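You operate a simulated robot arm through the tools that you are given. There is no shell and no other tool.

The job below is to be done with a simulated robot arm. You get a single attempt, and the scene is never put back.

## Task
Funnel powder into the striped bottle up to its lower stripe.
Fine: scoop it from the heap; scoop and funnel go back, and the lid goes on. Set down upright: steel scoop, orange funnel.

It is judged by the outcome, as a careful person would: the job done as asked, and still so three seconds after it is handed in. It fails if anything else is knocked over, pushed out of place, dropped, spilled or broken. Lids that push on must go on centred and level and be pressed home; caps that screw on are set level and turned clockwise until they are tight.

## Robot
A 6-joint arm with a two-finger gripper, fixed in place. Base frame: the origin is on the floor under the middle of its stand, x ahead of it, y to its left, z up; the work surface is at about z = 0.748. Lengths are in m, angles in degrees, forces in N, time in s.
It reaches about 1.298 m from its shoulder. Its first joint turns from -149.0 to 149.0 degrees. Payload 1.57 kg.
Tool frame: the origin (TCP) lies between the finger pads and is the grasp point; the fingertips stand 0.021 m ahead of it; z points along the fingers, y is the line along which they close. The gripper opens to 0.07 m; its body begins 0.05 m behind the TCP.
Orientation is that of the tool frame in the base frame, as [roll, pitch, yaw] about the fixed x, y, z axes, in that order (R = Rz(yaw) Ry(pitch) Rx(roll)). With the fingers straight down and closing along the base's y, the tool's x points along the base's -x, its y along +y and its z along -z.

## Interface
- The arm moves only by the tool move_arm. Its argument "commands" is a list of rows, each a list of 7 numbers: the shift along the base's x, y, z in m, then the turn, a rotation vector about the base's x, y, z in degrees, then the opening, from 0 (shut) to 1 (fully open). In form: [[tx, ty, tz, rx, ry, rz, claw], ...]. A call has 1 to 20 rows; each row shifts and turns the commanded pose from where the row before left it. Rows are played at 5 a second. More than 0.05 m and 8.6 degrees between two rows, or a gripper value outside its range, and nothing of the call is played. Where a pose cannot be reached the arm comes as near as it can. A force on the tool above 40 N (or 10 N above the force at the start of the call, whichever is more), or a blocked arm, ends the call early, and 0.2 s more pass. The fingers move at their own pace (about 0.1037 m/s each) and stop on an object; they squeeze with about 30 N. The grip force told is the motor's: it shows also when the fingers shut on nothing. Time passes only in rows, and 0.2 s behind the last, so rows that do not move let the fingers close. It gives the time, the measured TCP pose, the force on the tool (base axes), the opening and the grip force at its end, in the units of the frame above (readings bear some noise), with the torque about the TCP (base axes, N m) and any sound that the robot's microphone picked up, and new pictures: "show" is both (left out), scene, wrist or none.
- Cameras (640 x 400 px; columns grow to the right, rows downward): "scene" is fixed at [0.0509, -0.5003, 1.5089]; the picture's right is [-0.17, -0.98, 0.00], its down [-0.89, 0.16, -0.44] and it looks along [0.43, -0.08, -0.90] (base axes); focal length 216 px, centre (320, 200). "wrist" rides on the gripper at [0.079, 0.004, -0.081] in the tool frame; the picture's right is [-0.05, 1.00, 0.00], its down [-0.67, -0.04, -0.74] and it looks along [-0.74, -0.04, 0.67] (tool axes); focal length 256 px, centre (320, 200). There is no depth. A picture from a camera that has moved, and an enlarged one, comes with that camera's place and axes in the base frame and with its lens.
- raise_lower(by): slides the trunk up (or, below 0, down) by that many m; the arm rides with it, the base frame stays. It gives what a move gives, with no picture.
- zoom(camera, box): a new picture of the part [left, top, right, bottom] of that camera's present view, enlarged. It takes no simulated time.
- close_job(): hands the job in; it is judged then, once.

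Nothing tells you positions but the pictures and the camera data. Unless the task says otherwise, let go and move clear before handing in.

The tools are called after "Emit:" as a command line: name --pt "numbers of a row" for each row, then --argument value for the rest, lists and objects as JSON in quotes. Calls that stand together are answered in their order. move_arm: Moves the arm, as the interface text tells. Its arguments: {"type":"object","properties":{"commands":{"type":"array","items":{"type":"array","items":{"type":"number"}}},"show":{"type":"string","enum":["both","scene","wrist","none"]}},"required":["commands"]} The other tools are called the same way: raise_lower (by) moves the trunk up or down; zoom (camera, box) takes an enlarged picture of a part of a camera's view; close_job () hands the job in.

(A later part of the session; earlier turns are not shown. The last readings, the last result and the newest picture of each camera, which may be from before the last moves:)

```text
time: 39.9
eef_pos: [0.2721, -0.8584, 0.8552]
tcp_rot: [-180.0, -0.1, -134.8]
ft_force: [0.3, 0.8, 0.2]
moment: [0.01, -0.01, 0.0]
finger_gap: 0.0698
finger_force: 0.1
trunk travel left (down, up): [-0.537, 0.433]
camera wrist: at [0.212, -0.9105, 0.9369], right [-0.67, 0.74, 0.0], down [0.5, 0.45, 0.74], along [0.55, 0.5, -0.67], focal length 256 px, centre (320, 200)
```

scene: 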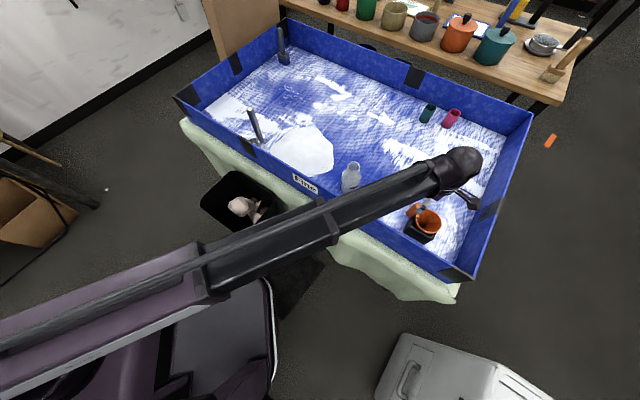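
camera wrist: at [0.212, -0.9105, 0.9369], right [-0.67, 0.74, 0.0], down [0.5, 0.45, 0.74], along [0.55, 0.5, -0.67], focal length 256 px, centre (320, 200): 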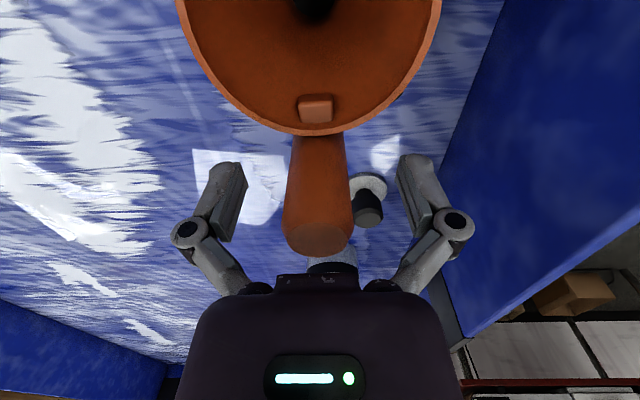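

Emit:
move_arm --pt "0 0 0 0 0 0 0.6" --pt "0 0 0 0 0 0 0.46" --pt "0 0 0 0 0 0 0.46" --show "wrist"

Emit:
zoom --camera "wrist" --box '[220, 130, 420, 280]'

```text
time: 40.7
eef_pos: [0.273, -0.8577, 0.8552]
tcp_rot: [-179.8, -0.1, -134.9]
ft_force: [0.4, -0.5, -0.3]
moment: [0.01, 0.02, 0.02]
finger_gap: 0.0323
finger_force: 0.0
trunk travel left (down, up): [-0.537, 0.433]
camera wrist: at [0.212, -0.9104, 0.9369], right [-0.67, 0.74, 0.0], down [0.5, 0.45, 0.74], along [0.55, 0.5, -0.67], focal length 256 px, centre (320, 200)
```

wrist: 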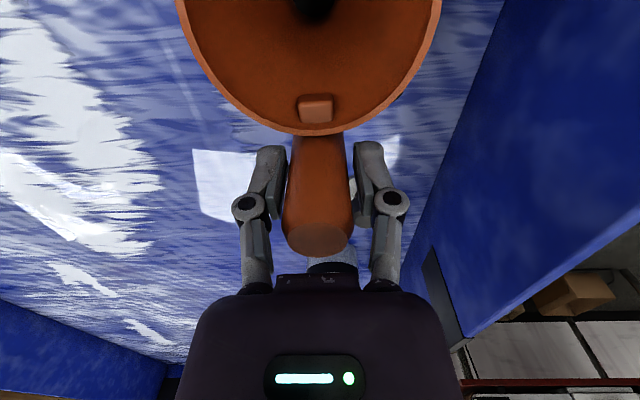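

```text
2.67 times, centred on (320, 205) of wrist
camera zoom: at [0.212, -0.9104, 0.9369], right [-0.67, 0.74, 0.0], down [0.5, 0.45, 0.74], along [0.55, 0.5, -0.67], focal length 683 px, centre (320, 187)
```

zoom: 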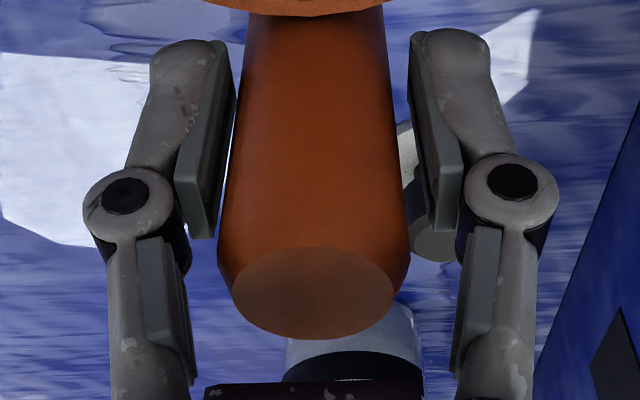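

Emit:
move_arm --pt "0.0008 -0.0008 0 0 0 0 0.46" --pt "0 0 0 0 0 0 0.4" --pt "0 0 0 0 0 0 0.3" --pt "0 0 0 0 0 0 0.0" --pt "0 0 0 0 0 0 0.0" --show "wrist"

```text
time: 41.9
eef_pos: [0.273, -0.8592, 0.8567]
tcp_rot: [-179.9, -0.2, -134.9]
ft_force: [-0.6, 0.5, 0.8]
moment: [-0.02, 0.04, -0.03]
finger_gap: 0.0271
finger_force: 29.7
trunk travel left (down, up): [-0.537, 0.433]
camera wrist: at [0.2128, -0.9113, 0.9371], right [-0.67, 0.74, 0.0], down [0.5, 0.45, 0.74], along [0.55, 0.5, -0.67], focal length 256 px, centre (320, 200)
```

wrist: 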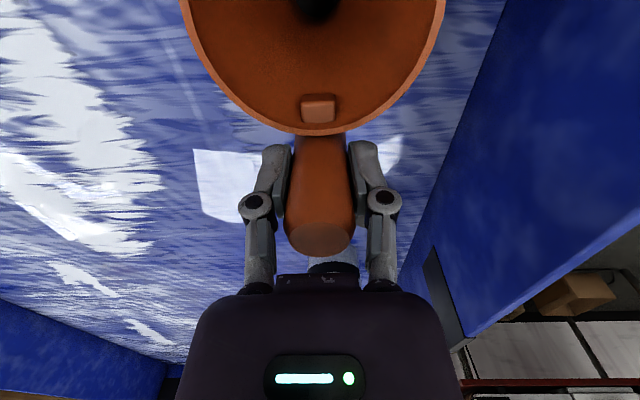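

Emit:
zoom --camera "wrist" --box '[160, 0, 480, 200]'

```text
2.00 times, centred on (320, 100) of wrist
camera zoom: at [0.2128, -0.9113, 0.9371], right [-0.67, 0.74, 0.0], down [0.5, 0.45, 0.74], along [0.55, 0.5, -0.67], focal length 512 px, centre (320, 400)
```

zoom: 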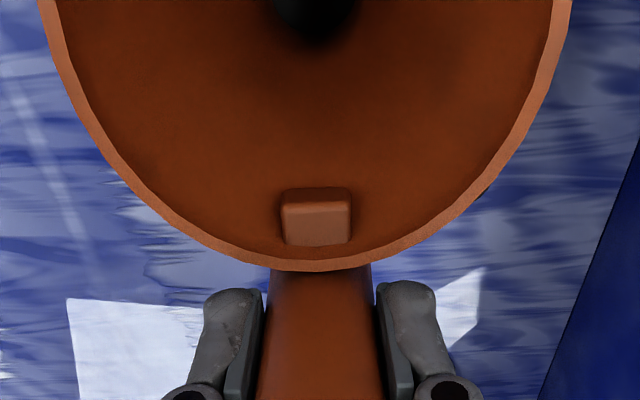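

The funnel is firmly gripped (gap 27 mm). I'll lift it straight out of its holder.

Emit:
raise_lower --by 0.22

Emit:
move_arm --pt "0 0 0 0 0 0 0"

```text
time: 44.2
eef_pos: [0.2717, -0.8592, 1.0759]
tcp_rot: [-180.0, -0.1, -134.9]
ft_force: [-0.9, 0.0, -1.4]
moment: [0.04, -0.06, -0.01]
finger_gap: 0.0271
finger_force: 29.3
trunk travel left (down, up): [-0.757, 0.213]
```

```text
time: 44.6
eef_pos: [0.2734, -0.8601, 1.0749]
tcp_rot: [-179.9, -0.2, -135.0]
ft_force: [-0.3, 0.5, -1.9]
moment: [0.01, -0.03, -0.01]
finger_gap: 0.0269
finger_force: 30.4
trunk travel left (down, up): [-0.757, 0.213]
camera wrist: at [0.2129, -0.9116, 1.1568], right [-0.67, 0.74, 0.0], down [0.5, 0.45, 0.74], along [0.55, 0.5, -0.67], focal length 256 px, centre (320, 200)
```

scene: 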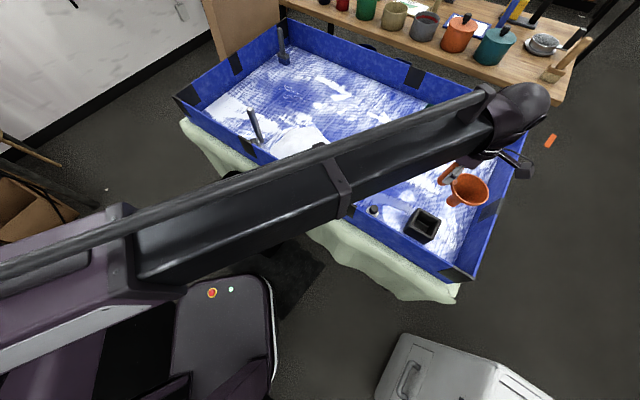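
wrist: 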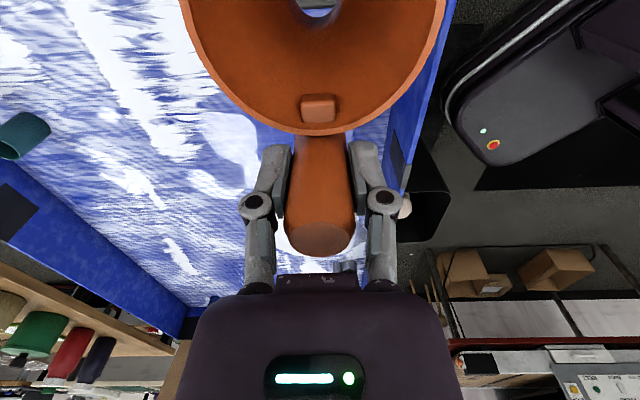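

Emit:
zoom --camera "scene" --box '[390, 130, 530, 260]'

Emit:
zoom --camera "wrist" --box '[160, 0, 480, 200]'

```text
3.08 times, centred on (460, 195) of scene
camera zoom: at [0.0509, -0.5003, 1.5089], right [-0.17, -0.98, 0.0], down [-0.89, 0.16, -0.44], along [0.43, -0.08, -0.9], focal length 664 px, centre (-111, 215)
```

zoom: 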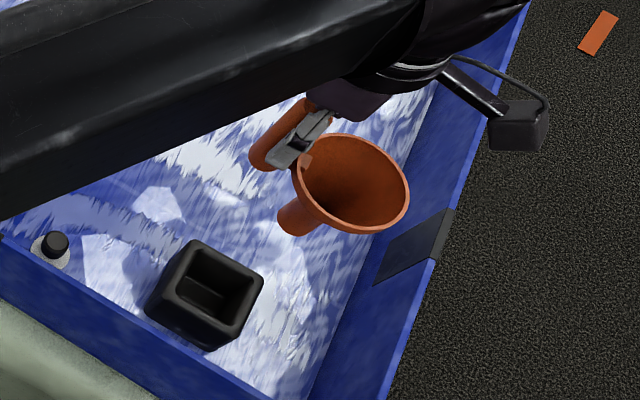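

```text
2.00 times, centred on (320, 100) of wrist
camera zoom: at [0.2129, -0.9116, 1.1568], right [-0.67, 0.74, 0.0], down [0.5, 0.45, 0.74], along [0.55, 0.5, -0.67], focal length 512 px, centre (320, 400)
```

zoom: 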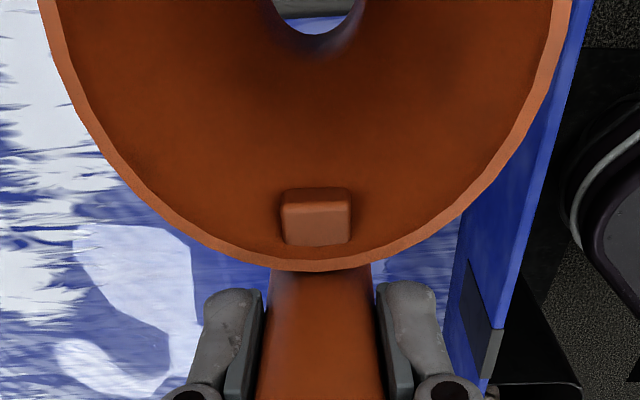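

Emit:
zoom --camera "scene" --box '[440, 155, 500, 195]'

```text
10.00 times, centred on (470, 175) of scene
camera zoom: at [0.0509, -0.5003, 1.5089], right [-0.17, -0.98, 0.0], down [-0.89, 0.16, -0.44], along [0.43, -0.08, -0.9], focal length 2158 px, centre (-1180, 450)
```

zoom: 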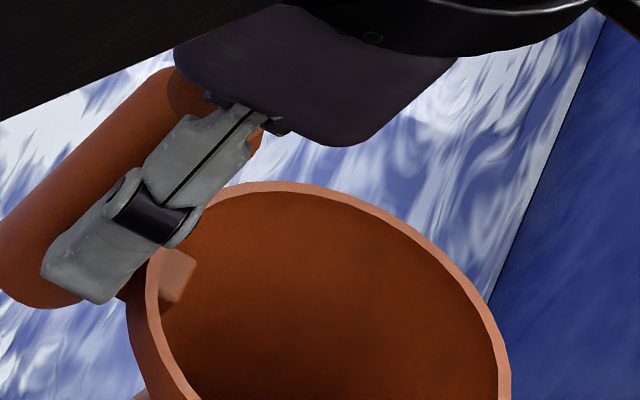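

Emit:
zoom --camera "scene" --box '[440, 170, 500, 212]'

```text
9.52 times, centred on (470, 191) of scene
camera zoom: at [0.0509, -0.5003, 1.5089], right [-0.17, -0.98, 0.0], down [-0.89, 0.16, -0.44], along [0.43, -0.08, -0.9], focal length 2056 px, centre (-1109, 286)
```

zoom: 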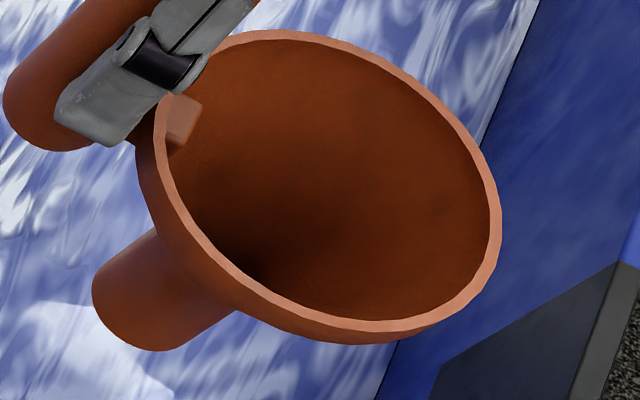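

The funnel's spout is about 27 mm wide, against a mouth of about 34 mm, and it hasn't slipped in the grip. I'll carry it over the bottle mouth.

Emit:
move_arm --pt "0.0341 0.0354 0 0 0 0 0" --pt "0.0341 0.0354 0 0 0 0 0" --pt "0.0341 0.0354 0 0 0 0 0" --pt "0.0341 0.0354 0 0 0 0 0" --pt "0.0341 0.0354 0 0 0 0 0" --pt "0.0342 0.0353 0 0 0 0 0" --pt "0 0 0 0 0 0 0"

Emit:
zoom --camera "wrist" --box '[200, 0, 440, 150]'

Emit:
zoom --camera "scene" --box '[310, 110, 420, 220]'

```text
time: 46.2
eef_pos: [0.4766, -0.6463, 1.0754]
tcp_rot: [-179.8, -0.2, -134.8]
ft_force: [-1.1, 1.1, -0.7]
moment: [0.07, -0.03, 0.01]
finger_gap: 0.0271
finger_force: 30.2
trunk travel left (down, up): [-0.757, 0.213]
camera wrist: at [0.4174, -0.6989, 1.1568], right [-0.67, 0.74, 0.0], down [0.5, 0.45, 0.74], along [0.55, 0.5, -0.67], focal length 256 px, centre (320, 200)
```

scene: 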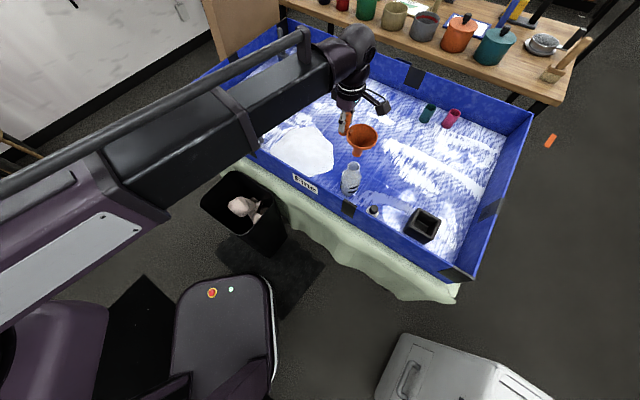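
wrist: 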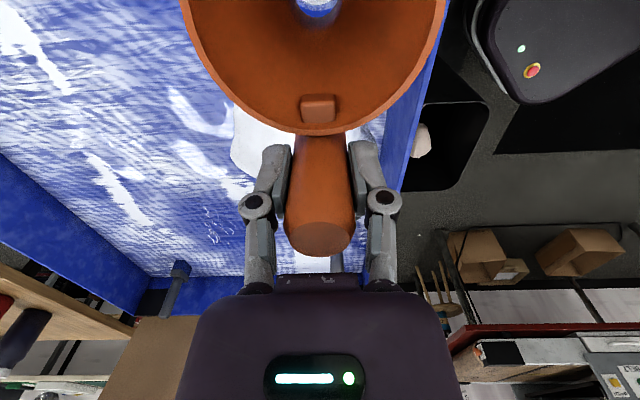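

```text
2.67 times, centred on (320, 75) of wrist
camera zoom: at [0.4174, -0.6989, 1.1568], right [-0.67, 0.74, 0.0], down [0.5, 0.45, 0.74], along [0.55, 0.5, -0.67], focal length 683 px, centre (320, 533)
```

zoom: 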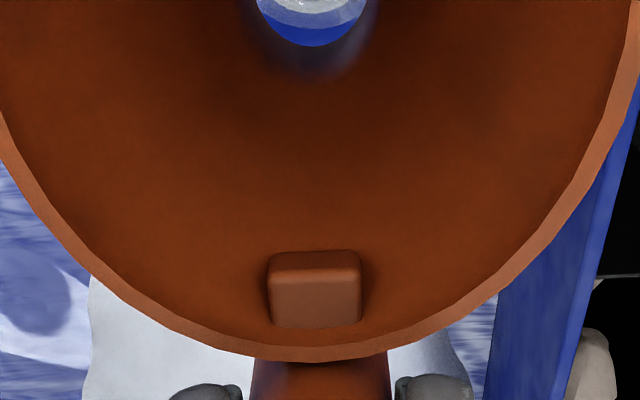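

```text
3.64 times, centred on (365, 165) of scene
camera zoom: at [0.0509, -0.5003, 1.5089], right [-0.17, -0.98, 0.0], down [-0.89, 0.16, -0.44], along [0.43, -0.08, -0.9], focal length 785 px, centre (156, 327)
```

zoom: 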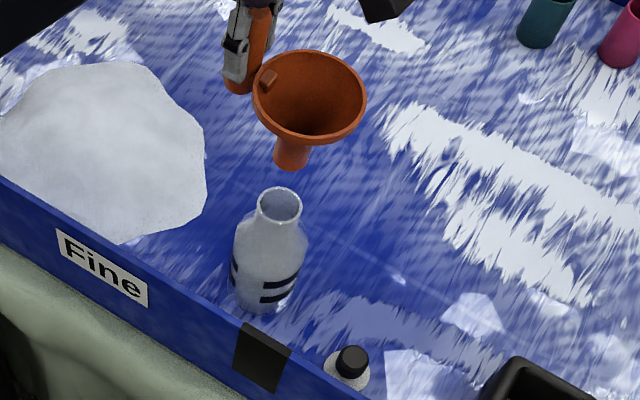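

Emit:
zoom --camera "scene" --box '[335, 140, 385, 180]'

Emit:
zoom --camera "wrist" --box '[285, 0, 350, 30]'

```text
10.00 times, centred on (360, 160) of scene
camera zoom: at [0.0509, -0.5003, 1.5089], right [-0.17, -0.98, 0.0], down [-0.89, 0.16, -0.44], along [0.43, -0.08, -0.9], focal length 2158 px, centre (-80, 600)
```

zoom: 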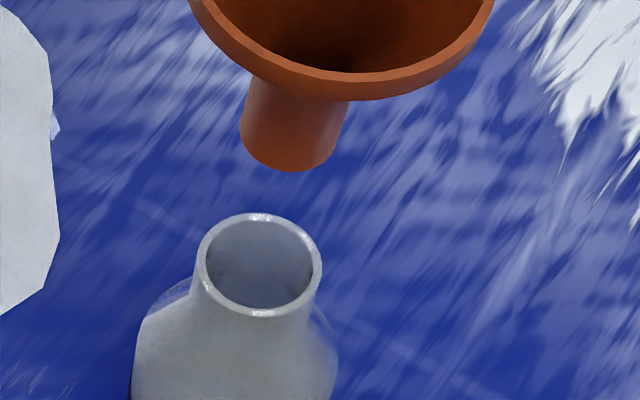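

```text
9.85 times, centred on (318, 15) of wrist
camera zoom: at [0.4174, -0.6989, 1.1568], right [-0.67, 0.74, 0.0], down [0.5, 0.45, 0.74], along [0.55, 0.5, -0.67], focal length 2520 px, centre (345, 2022)
```

zoom: 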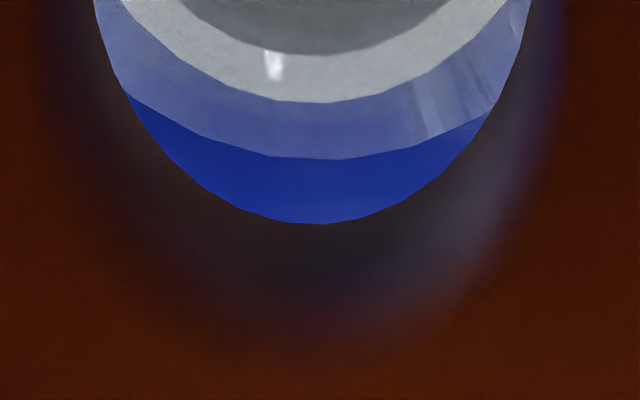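

Looking through the spout, the mouth lines up to within about 1 mm. I'll lower until the spout tip just enters the mouth, then check.

Emit:
raise_lower --by -0.08

Emit:
move_arm --pt "0 0 0 0 0 0 0"

Emit:
zoom --camera "scene" --box '[330, 140, 390, 200]'

Emit:
zoom --camera "wrist" --box '[285, 0, 350, 30]'

```text
time: 47.4
eef_pos: [0.477, -0.6465, 0.9967]
tcp_rot: [-179.9, -0.2, -134.9]
ft_force: [1.0, -0.5, -0.7]
moment: [0.03, -0.08, -0.02]
finger_gap: 0.0268
finger_force: 29.4
trunk travel left (down, up): [-0.677, 0.293]
```

```text
time: 47.8
eef_pos: [0.4771, -0.6464, 0.9965]
tcp_rot: [-179.9, -0.2, -135.0]
ft_force: [0.1, -0.1, -1.4]
moment: [0.06, -0.04, 0.0]
finger_gap: 0.0272
finger_force: 30.3
trunk travel left (down, up): [-0.677, 0.293]
camera wrist: at [0.4174, -0.6989, 1.0769], right [-0.67, 0.74, 0.0], down [0.5, 0.45, 0.74], along [0.55, 0.5, -0.67], focal length 256 px, centre (320, 200)
```

scene: 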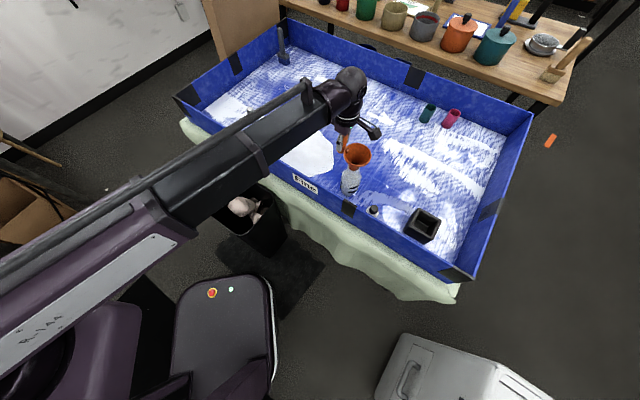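
wrist: 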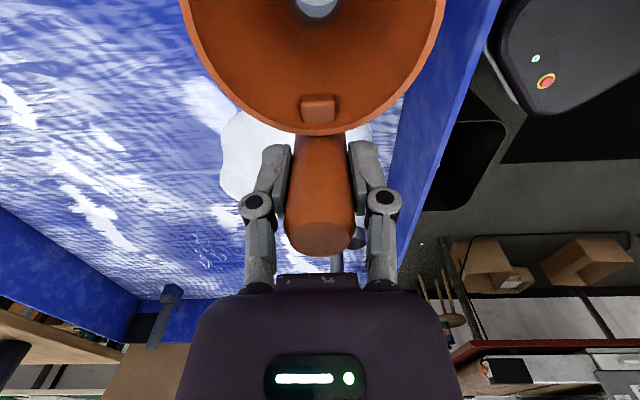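

```text
6.67 times, centred on (360, 170) of scene
camera zoom: at [0.0509, -0.5003, 1.5089], right [-0.17, -0.98, 0.0], down [-0.89, 0.16, -0.44], along [0.43, -0.08, -0.9], focal length 1439 px, centre (53, 400)
```

zoom: 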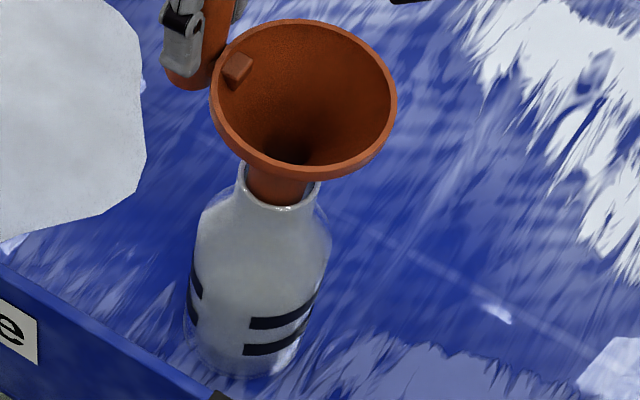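

```text
9.85 times, centred on (318, 15) of wrist
camera zoom: at [0.4174, -0.6989, 1.0769], right [-0.67, 0.74, 0.0], down [0.5, 0.45, 0.74], along [0.55, 0.5, -0.67], focal length 2520 px, centre (345, 2022)
```

zoom: 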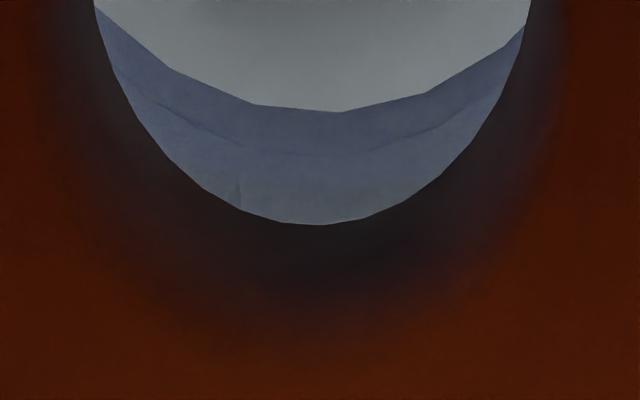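

The spout is inside the neck with no contact force. I'll keep lowering in small steps until the cone seats.

Emit:
raise_lower --by -0.012

Emit:
raise_lower --by -0.004

```text
time: 48.4
eef_pos: [0.4765, -0.6468, 0.9838]
tcp_rot: [-179.9, -0.2, -134.9]
ft_force: [0.6, -0.9, -1.7]
moment: [0.05, -0.05, 0.01]
finger_gap: 0.0271
finger_force: 30.0
trunk travel left (down, up): [-0.665, 0.305]
```

```text
time: 48.9
eef_pos: [0.4774, -0.6461, 0.9806]
tcp_rot: [-179.9, -0.2, -134.9]
ft_force: [0.8, -0.9, -1.9]
moment: [0.03, -0.03, 0.0]
finger_gap: 0.0273
finger_force: 29.8
trunk travel left (down, up): [-0.661, 0.309]
```

Emit:
raise_lower --by -0.004

Emit:
zoom --camera "scene" --box '[330, 140, 390, 200]'

```text
time: 49.4
eef_pos: [0.4764, -0.6471, 0.9763]
tcp_rot: [-179.9, -0.2, -135.0]
ft_force: [-0.4, 0.5, -1.6]
moment: [0.02, -0.03, 0.02]
finger_gap: 0.0268
finger_force: 30.5
trunk travel left (down, up): [-0.657, 0.313]
```

```text
6.67 times, centred on (360, 170) of scene
camera zoom: at [0.0509, -0.5003, 1.5089], right [-0.17, -0.98, 0.0], down [-0.89, 0.16, -0.44], along [0.43, -0.08, -0.9], focal length 1439 px, centre (53, 400)
```

zoom: 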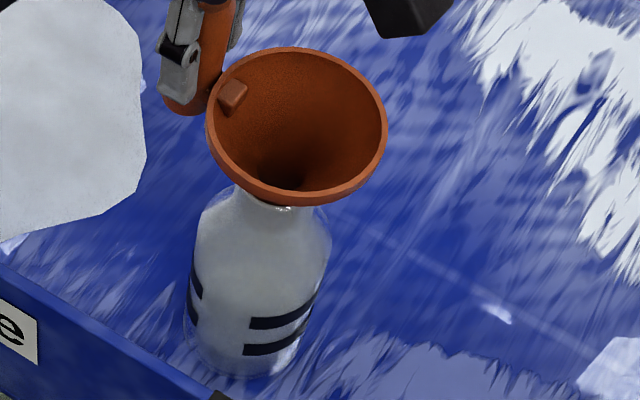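

Emit:
raise_lower --by -0.003

Emit:
raise_lower --by -0.002

Emit:
raise_lower --by -0.002

```text
time: 49.9
eef_pos: [0.4775, -0.6463, 0.9733]
tcp_rot: [-179.9, -0.2, -134.9]
ft_force: [-0.4, 0.0, -1.1]
moment: [0.05, -0.06, 0.01]
finger_gap: 0.0272
finger_force: 29.8
trunk travel left (down, up): [-0.654, 0.316]
```

```text
time: 50.5
eef_pos: [0.4774, -0.647, 0.9718]
tcp_rot: [-179.9, -0.2, -134.8]
ft_force: [0.9, 0.5, -1.7]
moment: [0.04, -0.05, -0.01]
finger_gap: 0.0268
finger_force: 29.7
trunk travel left (down, up): [-0.652, 0.318]
```

```text
time: 51.0
eef_pos: [0.4778, -0.6461, 0.9683]
tcp_rot: [-179.8, -0.1, -134.9]
ft_force: [1.7, 0.5, 9.2]
moment: [-0.34, 0.25, 0.1]
finger_gap: 0.0269
finger_force: 30.0
trunk travel left (down, up): [-0.65, 0.32]
```

The cone has seated: the force rose to about 9 N. I'll ease off by 1 mm and release the handle.

Emit:
raise_lower --by 0.001

Emit:
move_arm --pt "0 0 0 0 0 0 0.42" --pt "0 0 0 0 0 0 0.5" --pt "0 0 0 0 0 0 0.7" --pt "0 0 0 0 0 0 1" --pt "0 0 0 0 0 0 1"

Emit:
zoom --camera "scene" --box '[330, 140, 390, 200]'

```text
time: 51.5
eef_pos: [0.4776, -0.6468, 0.9704]
tcp_rot: [-179.9, -0.3, -134.8]
ft_force: [1.7, -0.5, -0.5]
moment: [0.04, -0.05, 0.02]
finger_gap: 0.0271
finger_force: 30.7
trunk travel left (down, up): [-0.651, 0.319]
```

```text
time: 52.7
eef_pos: [0.4771, -0.6459, 0.9695]
tcp_rot: [-180.0, -0.2, -134.9]
ft_force: [0.1, 0.5, 1.0]
moment: [-0.02, 0.0, 0.01]
finger_gap: 0.0701
finger_force: 0.1
trunk travel left (down, up): [-0.651, 0.319]
camera wrist: at [0.4174, -0.6988, 1.0509], right [-0.67, 0.74, 0.0], down [0.5, 0.45, 0.74], along [0.55, 0.5, -0.67], focal length 256 px, centre (320, 200)
```

scene: 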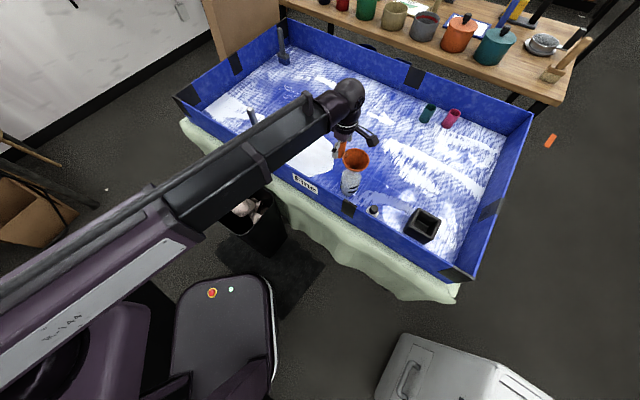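
wrist: 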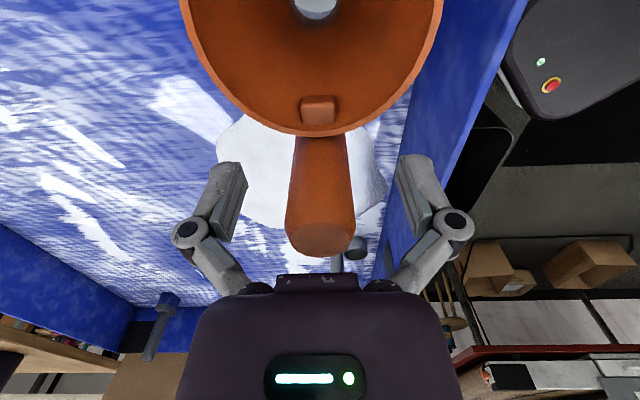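

```text
6.67 times, centred on (360, 170) of scene
camera zoom: at [0.0509, -0.5003, 1.5089], right [-0.17, -0.98, 0.0], down [-0.89, 0.16, -0.44], along [0.43, -0.08, -0.9], focal length 1439 px, centre (53, 400)
```

zoom: 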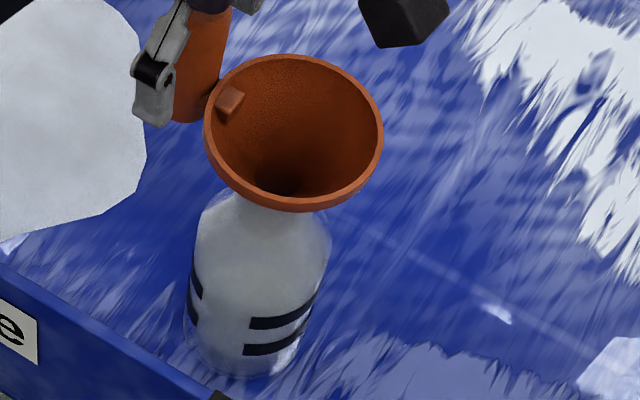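

The funnel is seated in the bottle and released. I'll raise straight up to clear its handle.

Emit:
raise_lower --by 0.13

Emit:
move_arm --pt "0 0 0 0 0 0 1"

```text
time: 54.3
eef_pos: [0.4768, -0.647, 1.1006]
tcp_rot: [-179.9, -0.2, -134.9]
ft_force: [0.3, 0.5, 0.7]
moment: [0.01, -0.02, 0.04]
finger_gap: 0.0699
finger_force: 0.0
trunk travel left (down, up): [-0.781, 0.189]
```

```text
time: 54.7
eef_pos: [0.4772, -0.6464, 1.0998]
tcp_rot: [-179.9, -0.2, -135.0]
ft_force: [0.3, -1.0, -0.5]
moment: [0.0, -0.02, 0.0]
finger_gap: 0.07
finger_force: 0.1
trunk travel left (down, up): [-0.781, 0.189]
camera wrist: at [0.4174, -0.6989, 1.1809], right [-0.67, 0.74, 0.0], down [0.5, 0.45, 0.74], along [0.55, 0.5, -0.67], focal length 256 px, centre (320, 200)
```

scene: 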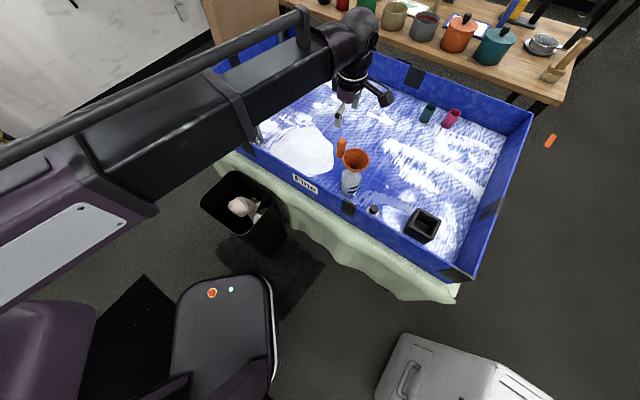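
wrist: 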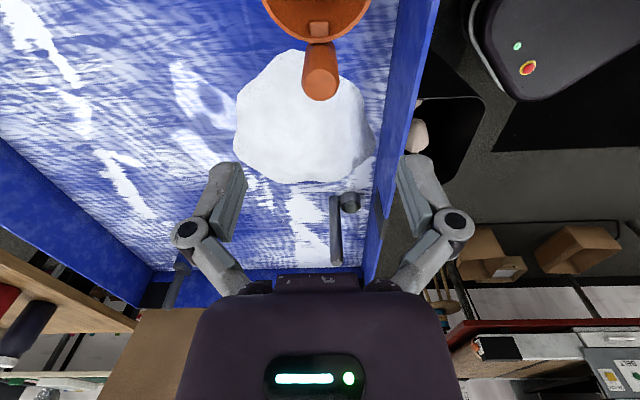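

Now I'll go above the scoop handle, turning the tool to a yaw of about -57°.

Emit:
move_arm --pt "0.0251 0.0286 0 0 0 7.8 1" --pt "0.0251 0.0286 0 0 0 7.8 1" --pt "0.0251 0.0286 0 0 0 7.8 1" --pt "0.0251 0.0286 0 0 0 7.8 1" --pt "0.0251 0.0286 0 0 0 7.8 1" --pt "0.0251 0.0286 0 0 0 7.8 1" --pt "0.0251 0.0286 0 0 0 7.8 1" --pt "0.0251 0.0286 0 0 0 7.8 1" --pt "0.0251 0.0286 0 0 0 7.8 1" --pt "0.0251 0.0286 0 0 0 7.8 1" --pt "0 0 0 0 0 0 1"

Emit:
zoom --camera "wrist" --box '[230, 0, 410, 140]'

```text
time: 57.1
eef_pos: [0.7278, -0.36, 1.1002]
tcp_rot: [-179.9, -0.1, -56.8]
ft_force: [0.4, 0.2, 0.7]
moment: [0.0, 0.03, 0.0]
finger_gap: 0.0698
finger_force: 0.0
trunk travel left (down, up): [-0.781, 0.189]
camera wrist: at [0.7668, -0.4285, 1.181], right [-0.86, -0.5, 0.0], down [-0.34, 0.58, 0.74], along [-0.37, 0.64, -0.67], focal length 256 px, centre (320, 200)
```

scene: 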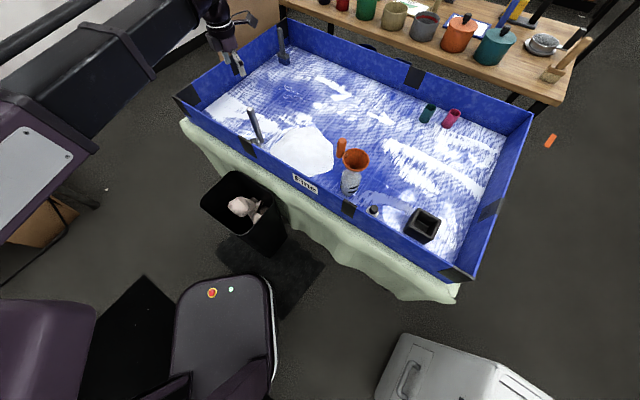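
wrist: 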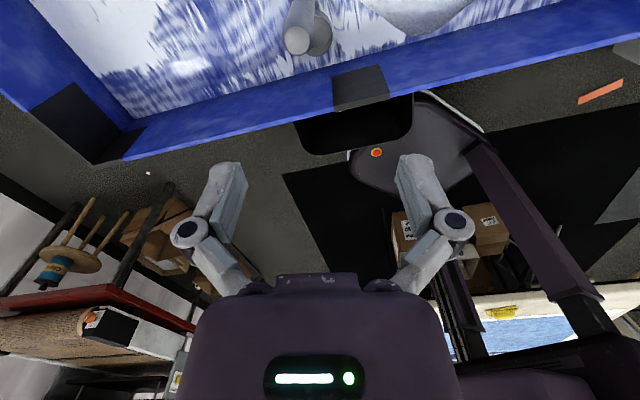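

```text
2.86 times, centred on (320, 70) of wrist
camera zoom: at [0.7668, -0.4285, 1.181], right [-0.86, -0.5, 0.0], down [-0.34, 0.58, 0.74], along [-0.37, 0.64, -0.67], focal length 731 px, centre (320, 571)
```

zoom: 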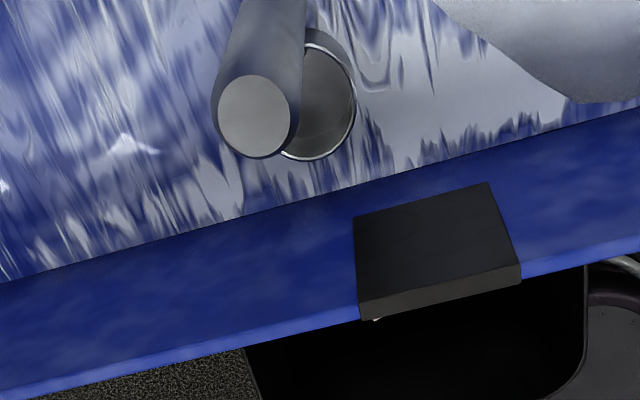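

Viewed from above, the handle top is really at about (0.749, -0.357, 0.932), and the cup lies towards the near wall. I'll realign over it with a yaw of about -45°.

Emit:
move_arm --pt "0.0106 0.0017 0 0 0 5.9 1" --pt "0.0106 0.0018 0 0 0 5.9 1" --pt "0 0 0 0 0 0 1" --show "wrist"

Emit:
zoom --camera "wrist" --box '[230, 0, 410, 120]'

```text
time: 57.9
eef_pos: [0.7496, -0.3568, 1.0999]
tcp_rot: [-180.0, -0.1, -45.0]
ft_force: [0.1, -0.2, 0.6]
moment: [-0.03, -0.01, 0.0]
finger_gap: 0.0699
finger_force: 0.0
trunk travel left (down, up): [-0.781, 0.189]
camera wrist: at [0.8014, -0.4156, 1.181], right [-0.74, -0.67, 0.0], down [-0.45, 0.5, 0.74], along [-0.5, 0.55, -0.67], focal length 256 px, centre (320, 200)
```

wrist: 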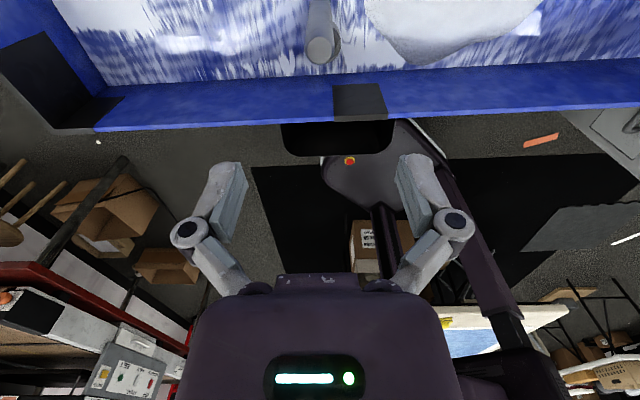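

```text
3.33 times, centred on (320, 60) of wrist
camera zoom: at [0.8014, -0.4156, 1.181], right [-0.74, -0.67, 0.0], down [-0.45, 0.5, 0.74], along [-0.5, 0.55, -0.67], focal length 853 px, centre (320, 667)
```

zoom: 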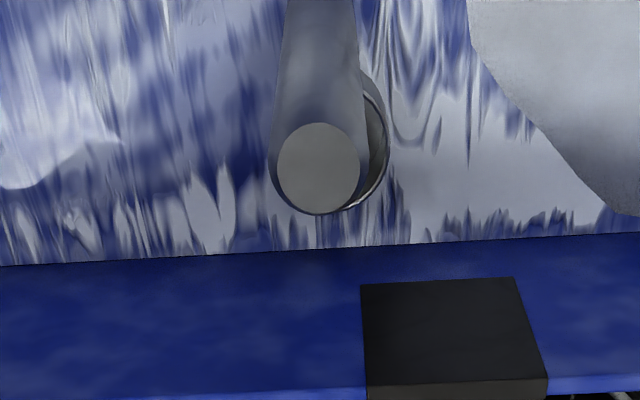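

The scoop handle is exactly on the tool axis now, and the near wall is about 0.094 m beyond it, roughly 0.13 m tall. I'll turn 4° to match the cup direction and lower towards the handle.

Emit:
move_arm --pt "0 0 0 0 0 4 1" --pt "0 0 0 0 0 0 1" --show "none"

Emit:
raise_lower --by -0.13

Emit:
move_arm --pt "0 0 0 0 0 0 1"

Emit:
zoom --camera "wrist" --box '[220, 60, 420, 200]'

```text
time: 58.5
eef_pos: [0.7492, -0.3582, 1.0993]
tcp_rot: [-179.9, -0.1, -41.0]
ft_force: [0.6, -0.1, 0.2]
moment: [0.02, 0.0, 0.02]
finger_gap: 0.07
finger_force: 0.1
trunk travel left (down, up): [-0.781, 0.189]
```

```text
time: 60.0
eef_pos: [0.7498, -0.3561, 0.9698]
tcp_rot: [180.0, -0.2, -41.1]
ft_force: [0.7, 0.4, -0.1]
moment: [0.02, 0.0, 0.0]
finger_gap: 0.07
finger_force: 0.1
trunk travel left (down, up): [-0.651, 0.319]
```

```text
time: 60.5
eef_pos: [0.7498, -0.3579, 0.9696]
tcp_rot: [-180.0, -0.1, -41.1]
ft_force: [0.5, 0.0, 0.1]
moment: [0.0, -0.01, 0.01]
finger_gap: 0.0699
finger_force: 0.1
trunk travel left (down, up): [-0.651, 0.319]
camera wrist: at [0.8054, -0.4118, 1.051], right [-0.7, -0.72, 0.0], down [-0.48, 0.46, 0.74], along [-0.53, 0.52, -0.67], focal length 256 px, centre (320, 200)
```

scene: 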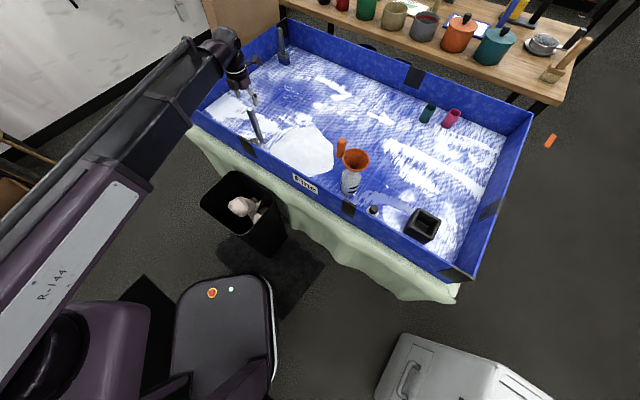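
wrist: 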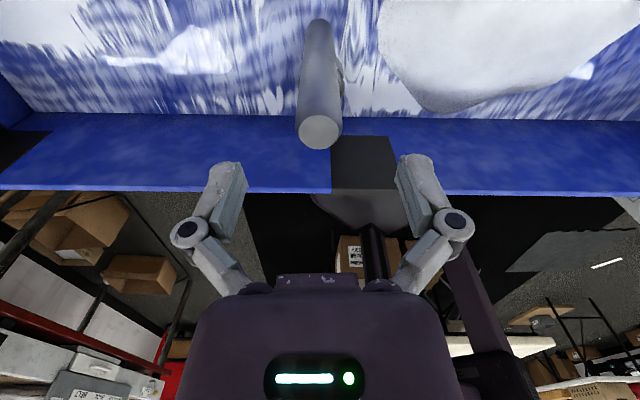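

```text
2.86 times, centred on (320, 130) of wrist
camera zoom: at [0.8054, -0.4118, 1.051], right [-0.7, -0.72, 0.0], down [-0.48, 0.46, 0.74], along [-0.53, 0.52, -0.67], focal length 731 px, centre (320, 400)
```

zoom: 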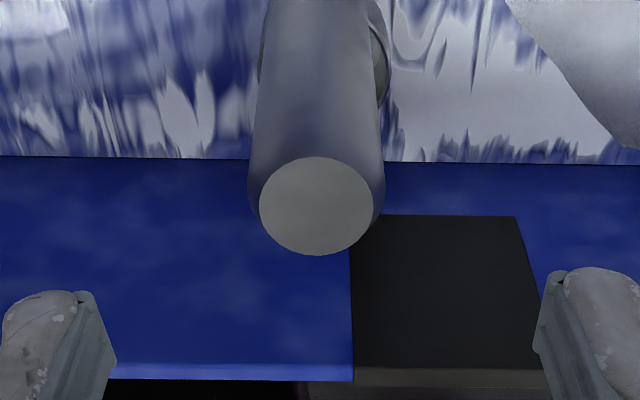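

Emit:
raise_lower --by -0.072

Emit:
move_arm --pt "0 0 0 0 0 0 0.6" --pt "0 0 0 0 0 0 0.46" --pt "0 0 0 0 0 0 0.44"

Emit:
zoom --camera "wrist" --box '[220, 130, 420, 280]'

```text
time: 61.5
eef_pos: [0.7484, -0.3569, 0.8987]
tcp_rot: [-179.9, -0.2, -41.1]
ft_force: [-0.1, -0.2, 0.5]
moment: [0.01, 0.0, -0.02]
finger_gap: 0.07
finger_force: 0.1
trunk travel left (down, up): [-0.579, 0.391]
```

```text
time: 62.4
eef_pos: [0.7497, -0.3574, 0.8982]
tcp_rot: [-180.0, -0.2, -41.1]
ft_force: [0.0, 0.8, 0.1]
moment: [0.0, 0.01, -0.02]
finger_gap: 0.0308
finger_force: 0.2
trunk travel left (down, up): [-0.579, 0.391]
camera wrist: at [0.8054, -0.4118, 0.9789], right [-0.7, -0.72, 0.0], down [-0.48, 0.46, 0.74], along [-0.53, 0.52, -0.67], focal length 256 px, centre (320, 200)
```

scene: 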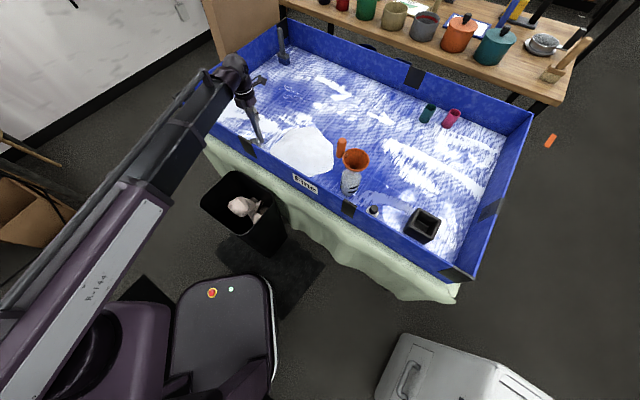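
wrist: 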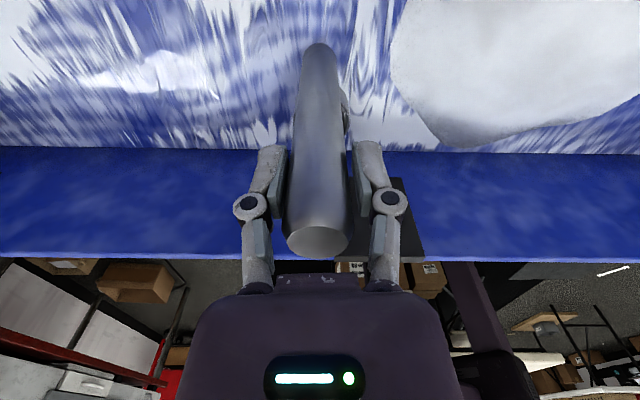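

```text
2.67 times, centred on (320, 205) of wrist
camera zoom: at [0.8054, -0.4118, 0.9789], right [-0.7, -0.72, 0.0], down [-0.48, 0.46, 0.74], along [-0.53, 0.52, -0.67], focal length 683 px, centre (320, 187)
```

zoom: 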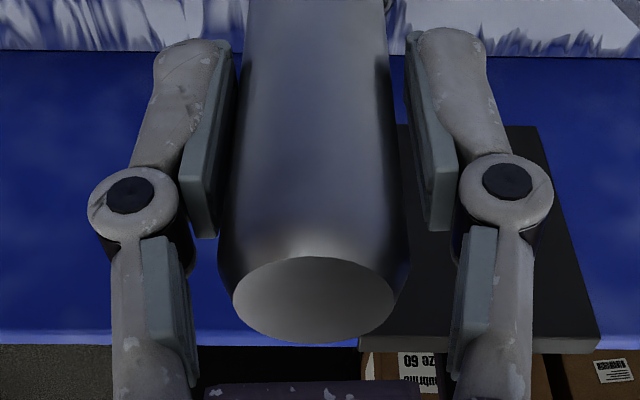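

The handle sits between the pads, within about 1 mm of centre. I'll close on it.

Emit:
move_arm --pt "0.0005 0.0005 0 0 0 0 0.44" --pt "0 0 0 0 0 0 0.38" --pt "0 0 0 0 0 0 0.3" --pt "0 0 0 0 0 0 0" --pt "0 0 0 0 0 0 0" --show "wrist"

```text
time: 63.5
eef_pos: [0.75, -0.3568, 0.8983]
tcp_rot: [-179.9, -0.2, -41.1]
ft_force: [0.5, -0.4, 1.8]
moment: [-0.01, -0.01, 0.04]
finger_gap: 0.0271
finger_force: 30.0
trunk travel left (down, up): [-0.579, 0.391]
camera wrist: at [0.8059, -0.4113, 0.979], right [-0.7, -0.72, 0.0], down [-0.48, 0.46, 0.74], along [-0.53, 0.52, -0.67], focal length 256 px, centre (320, 200)
```

wrist: 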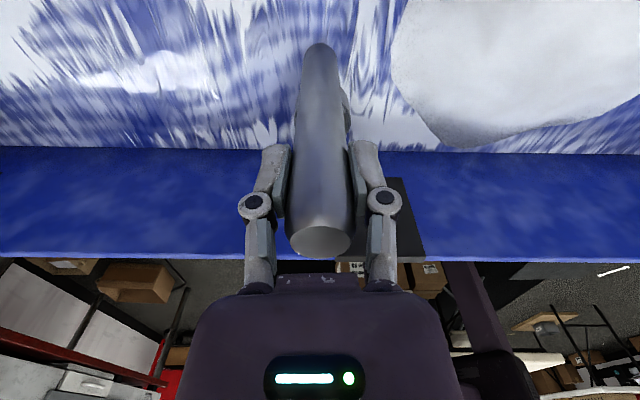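

The scoop is gripped. I'll lift it clear.

Emit:
raise_lower --by 0.2

Emit:
move_arm --pt "-0.01 -0.04 0 0 0 0 0" --pt "-0.01 -0.04 0 0 0 0 0" --pt "-0.01 -0.04 0 0 0 0 0" --pt "0 -0.04 0 0 0 0 0" --pt "0 0 0 0 0 0 0"

Emit:
zoom --camera "scene" --box '[220, 20, 340, 180]'

```text
time: 65.7
eef_pos: [0.75, -0.3573, 1.0974]
tcp_rot: [-179.9, -0.2, -41.0]
ft_force: [-0.3, -0.3, -1.6]
moment: [-0.01, 0.01, 0.0]
finger_gap: 0.0271
finger_force: 30.3
trunk travel left (down, up): [-0.779, 0.191]
```

```text
time: 66.9
eef_pos: [0.7398, -0.4896, 1.0982]
tcp_rot: [179.6, -0.2, -42.8]
ft_force: [-0.7, -0.1, -1.6]
moment: [-0.03, -0.02, -0.02]
finger_gap: 0.027
finger_force: 30.1
out of reach, approached as far as the arm can: row 3, 4
trunk travel left (down, up): [-0.779, 0.191]
camera wrist: at [0.7945, -0.5454, 1.1792], right [-0.72, -0.7, 0.0], down [-0.46, 0.48, 0.74], along [-0.52, 0.53, -0.67], focal length 256 px, centre (320, 200)
```

scene: 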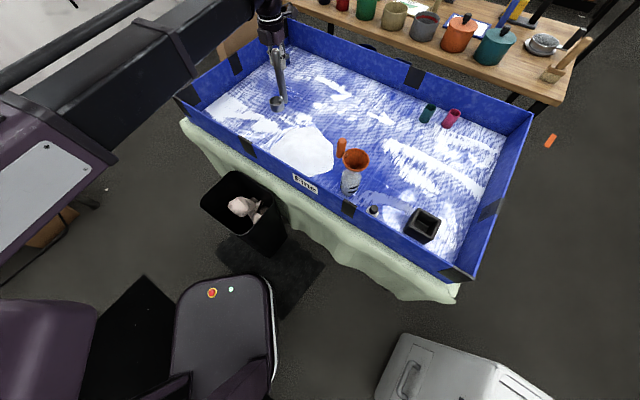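
wrist: 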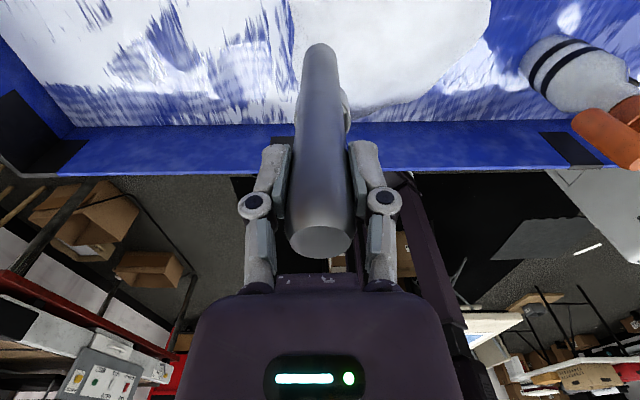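

```text
2.50 times, centred on (280, 100) of scene
camera zoom: at [0.0509, -0.5003, 1.5089], right [-0.17, -0.98, 0.0], down [-0.89, 0.16, -0.44], along [0.43, -0.08, -0.9], focal length 540 px, centre (420, 450)
```

zoom: 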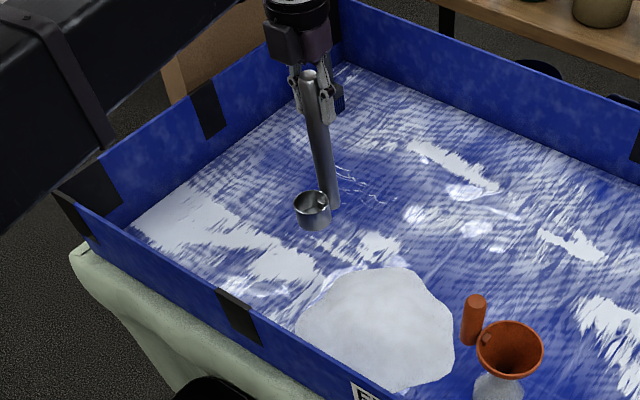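

The scoop is lifted and empty. Its cup is about 5 cm wide and 3.7 cm deep, and the heap is centred near (0.655, -0.53). Next I'll move to the tray side of the heap and tip the cup mouth 45° towards the robot, staying well above it.

Emit:
move_arm --pt "-0.0162 -0.0307 0 0 0 -4.07 0" --pt "-0.0162 -0.0307 0 0 0 -4.07 0" --pt "-0.0163 -0.0306 0 0 0 -4.07 0" --pt "0 0 0.0016 -6.144 -4.302 0 0" --pt "0 0 0.0048 -6.144 -4.302 0 0" --pt "0 0 0.0078 -6.144 -4.302 0 0" --pt "0 0 0.0108 -6.144 -4.302 0 0" --pt "0 0 0.0135 -6.144 -4.302 0 0" --pt "0 0 0.016 -6.144 -4.302 0 0" --pt "0 0 0 0 0 0 0"

Emit:
zoom --camera "scene" --box '[220, 20, 340, 180]'

```text
time: 69.1
eef_pos: [0.6904, -0.5816, 1.1516]
tcp_rot: [178.4, -45.2, -52.7]
ft_force: [0.4, 0.0, -0.6]
moment: [0.05, 0.06, 0.03]
finger_gap: 0.0271
finger_force: 30.1
trunk travel left (down, up): [-0.779, 0.191]
camera wrist: at [0.6872, -0.5813, 1.2658], right [-0.83, -0.56, -0.02], down [-0.56, 0.83, 0.05], along [-0.01, 0.05, -1.0], focal length 256 px, centre (320, 200)
```

scene: 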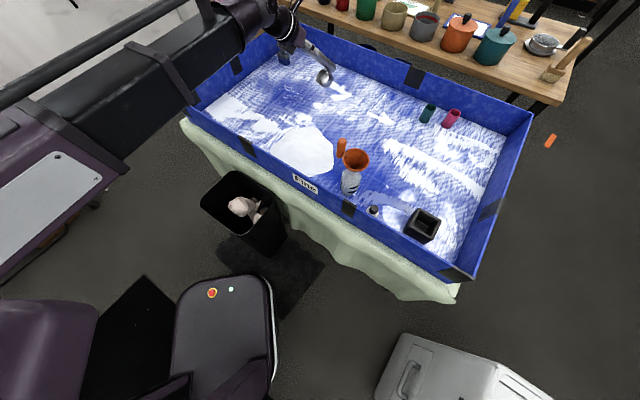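
wrist: 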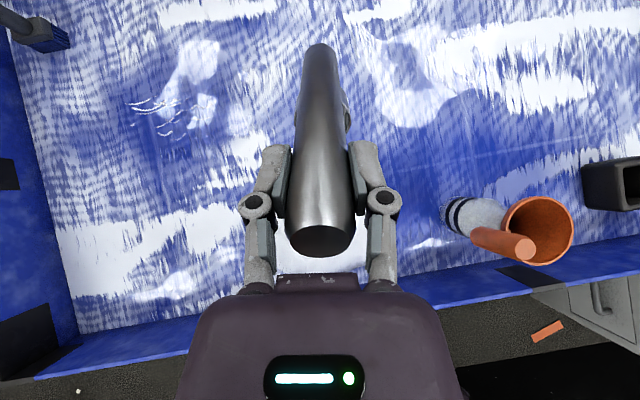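

```text
2.50 times, centred on (280, 100) of scene
camera zoom: at [0.0509, -0.5003, 1.5089], right [-0.17, -0.98, 0.0], down [-0.89, 0.16, -0.44], along [0.43, -0.08, -0.9], focal length 540 px, centre (420, 450)
```

zoom: 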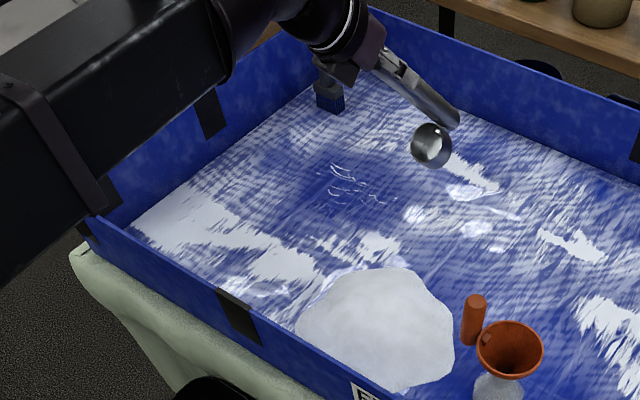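

Emit:
raise_lower --by -0.19

Emit:
move_arm --pt "0 0 0 0 0 0 0"

Emit:
zoom --camera "scene" --box '[220, 80, 360, 190]'

```text
time: 71.2
eef_pos: [0.6901, -0.582, 0.9626]
tcp_rot: [178.5, -45.2, -52.6]
ft_force: [-0.3, -0.2, -1.0]
moment: [0.06, 0.04, 0.0]
finger_gap: 0.0273
finger_force: 30.0
trunk travel left (down, up): [-0.589, 0.381]
```

```text
time: 71.6
eef_pos: [0.6916, -0.5808, 0.9633]
tcp_rot: [178.4, -45.1, -52.7]
ft_force: [-0.1, -0.1, -1.4]
moment: [0.08, 0.06, 0.0]
finger_gap: 0.0269
finger_force: 29.9
trunk travel left (down, up): [-0.589, 0.381]
camera wrist: at [0.6871, -0.5812, 1.0758], right [-0.83, -0.56, -0.02], down [-0.56, 0.83, 0.05], along [-0.01, 0.05, -1.0], focal length 256 px, centre (320, 200)
```

scene: 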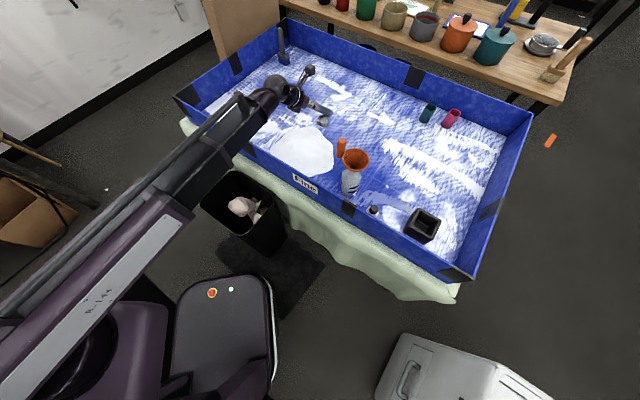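
wrist: 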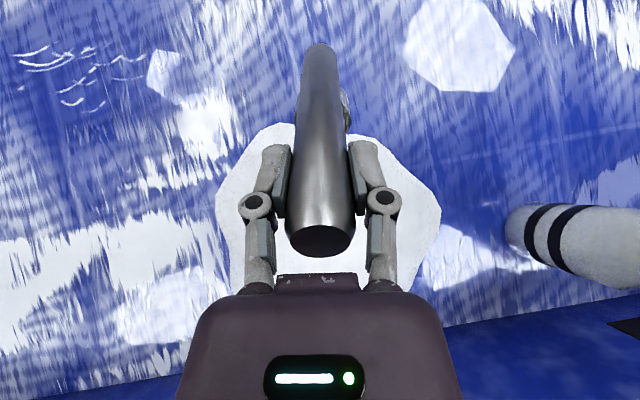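

```text
3.64 times, centred on (290, 135) of scene
camera zoom: at [0.0509, -0.5003, 1.5089], right [-0.17, -0.98, 0.0], down [-0.89, 0.16, -0.44], along [0.43, -0.08, -0.9], focal length 785 px, centre (429, 436)
```

zoom: 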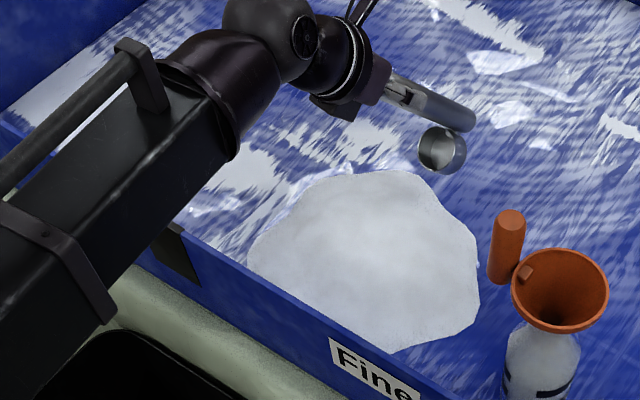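

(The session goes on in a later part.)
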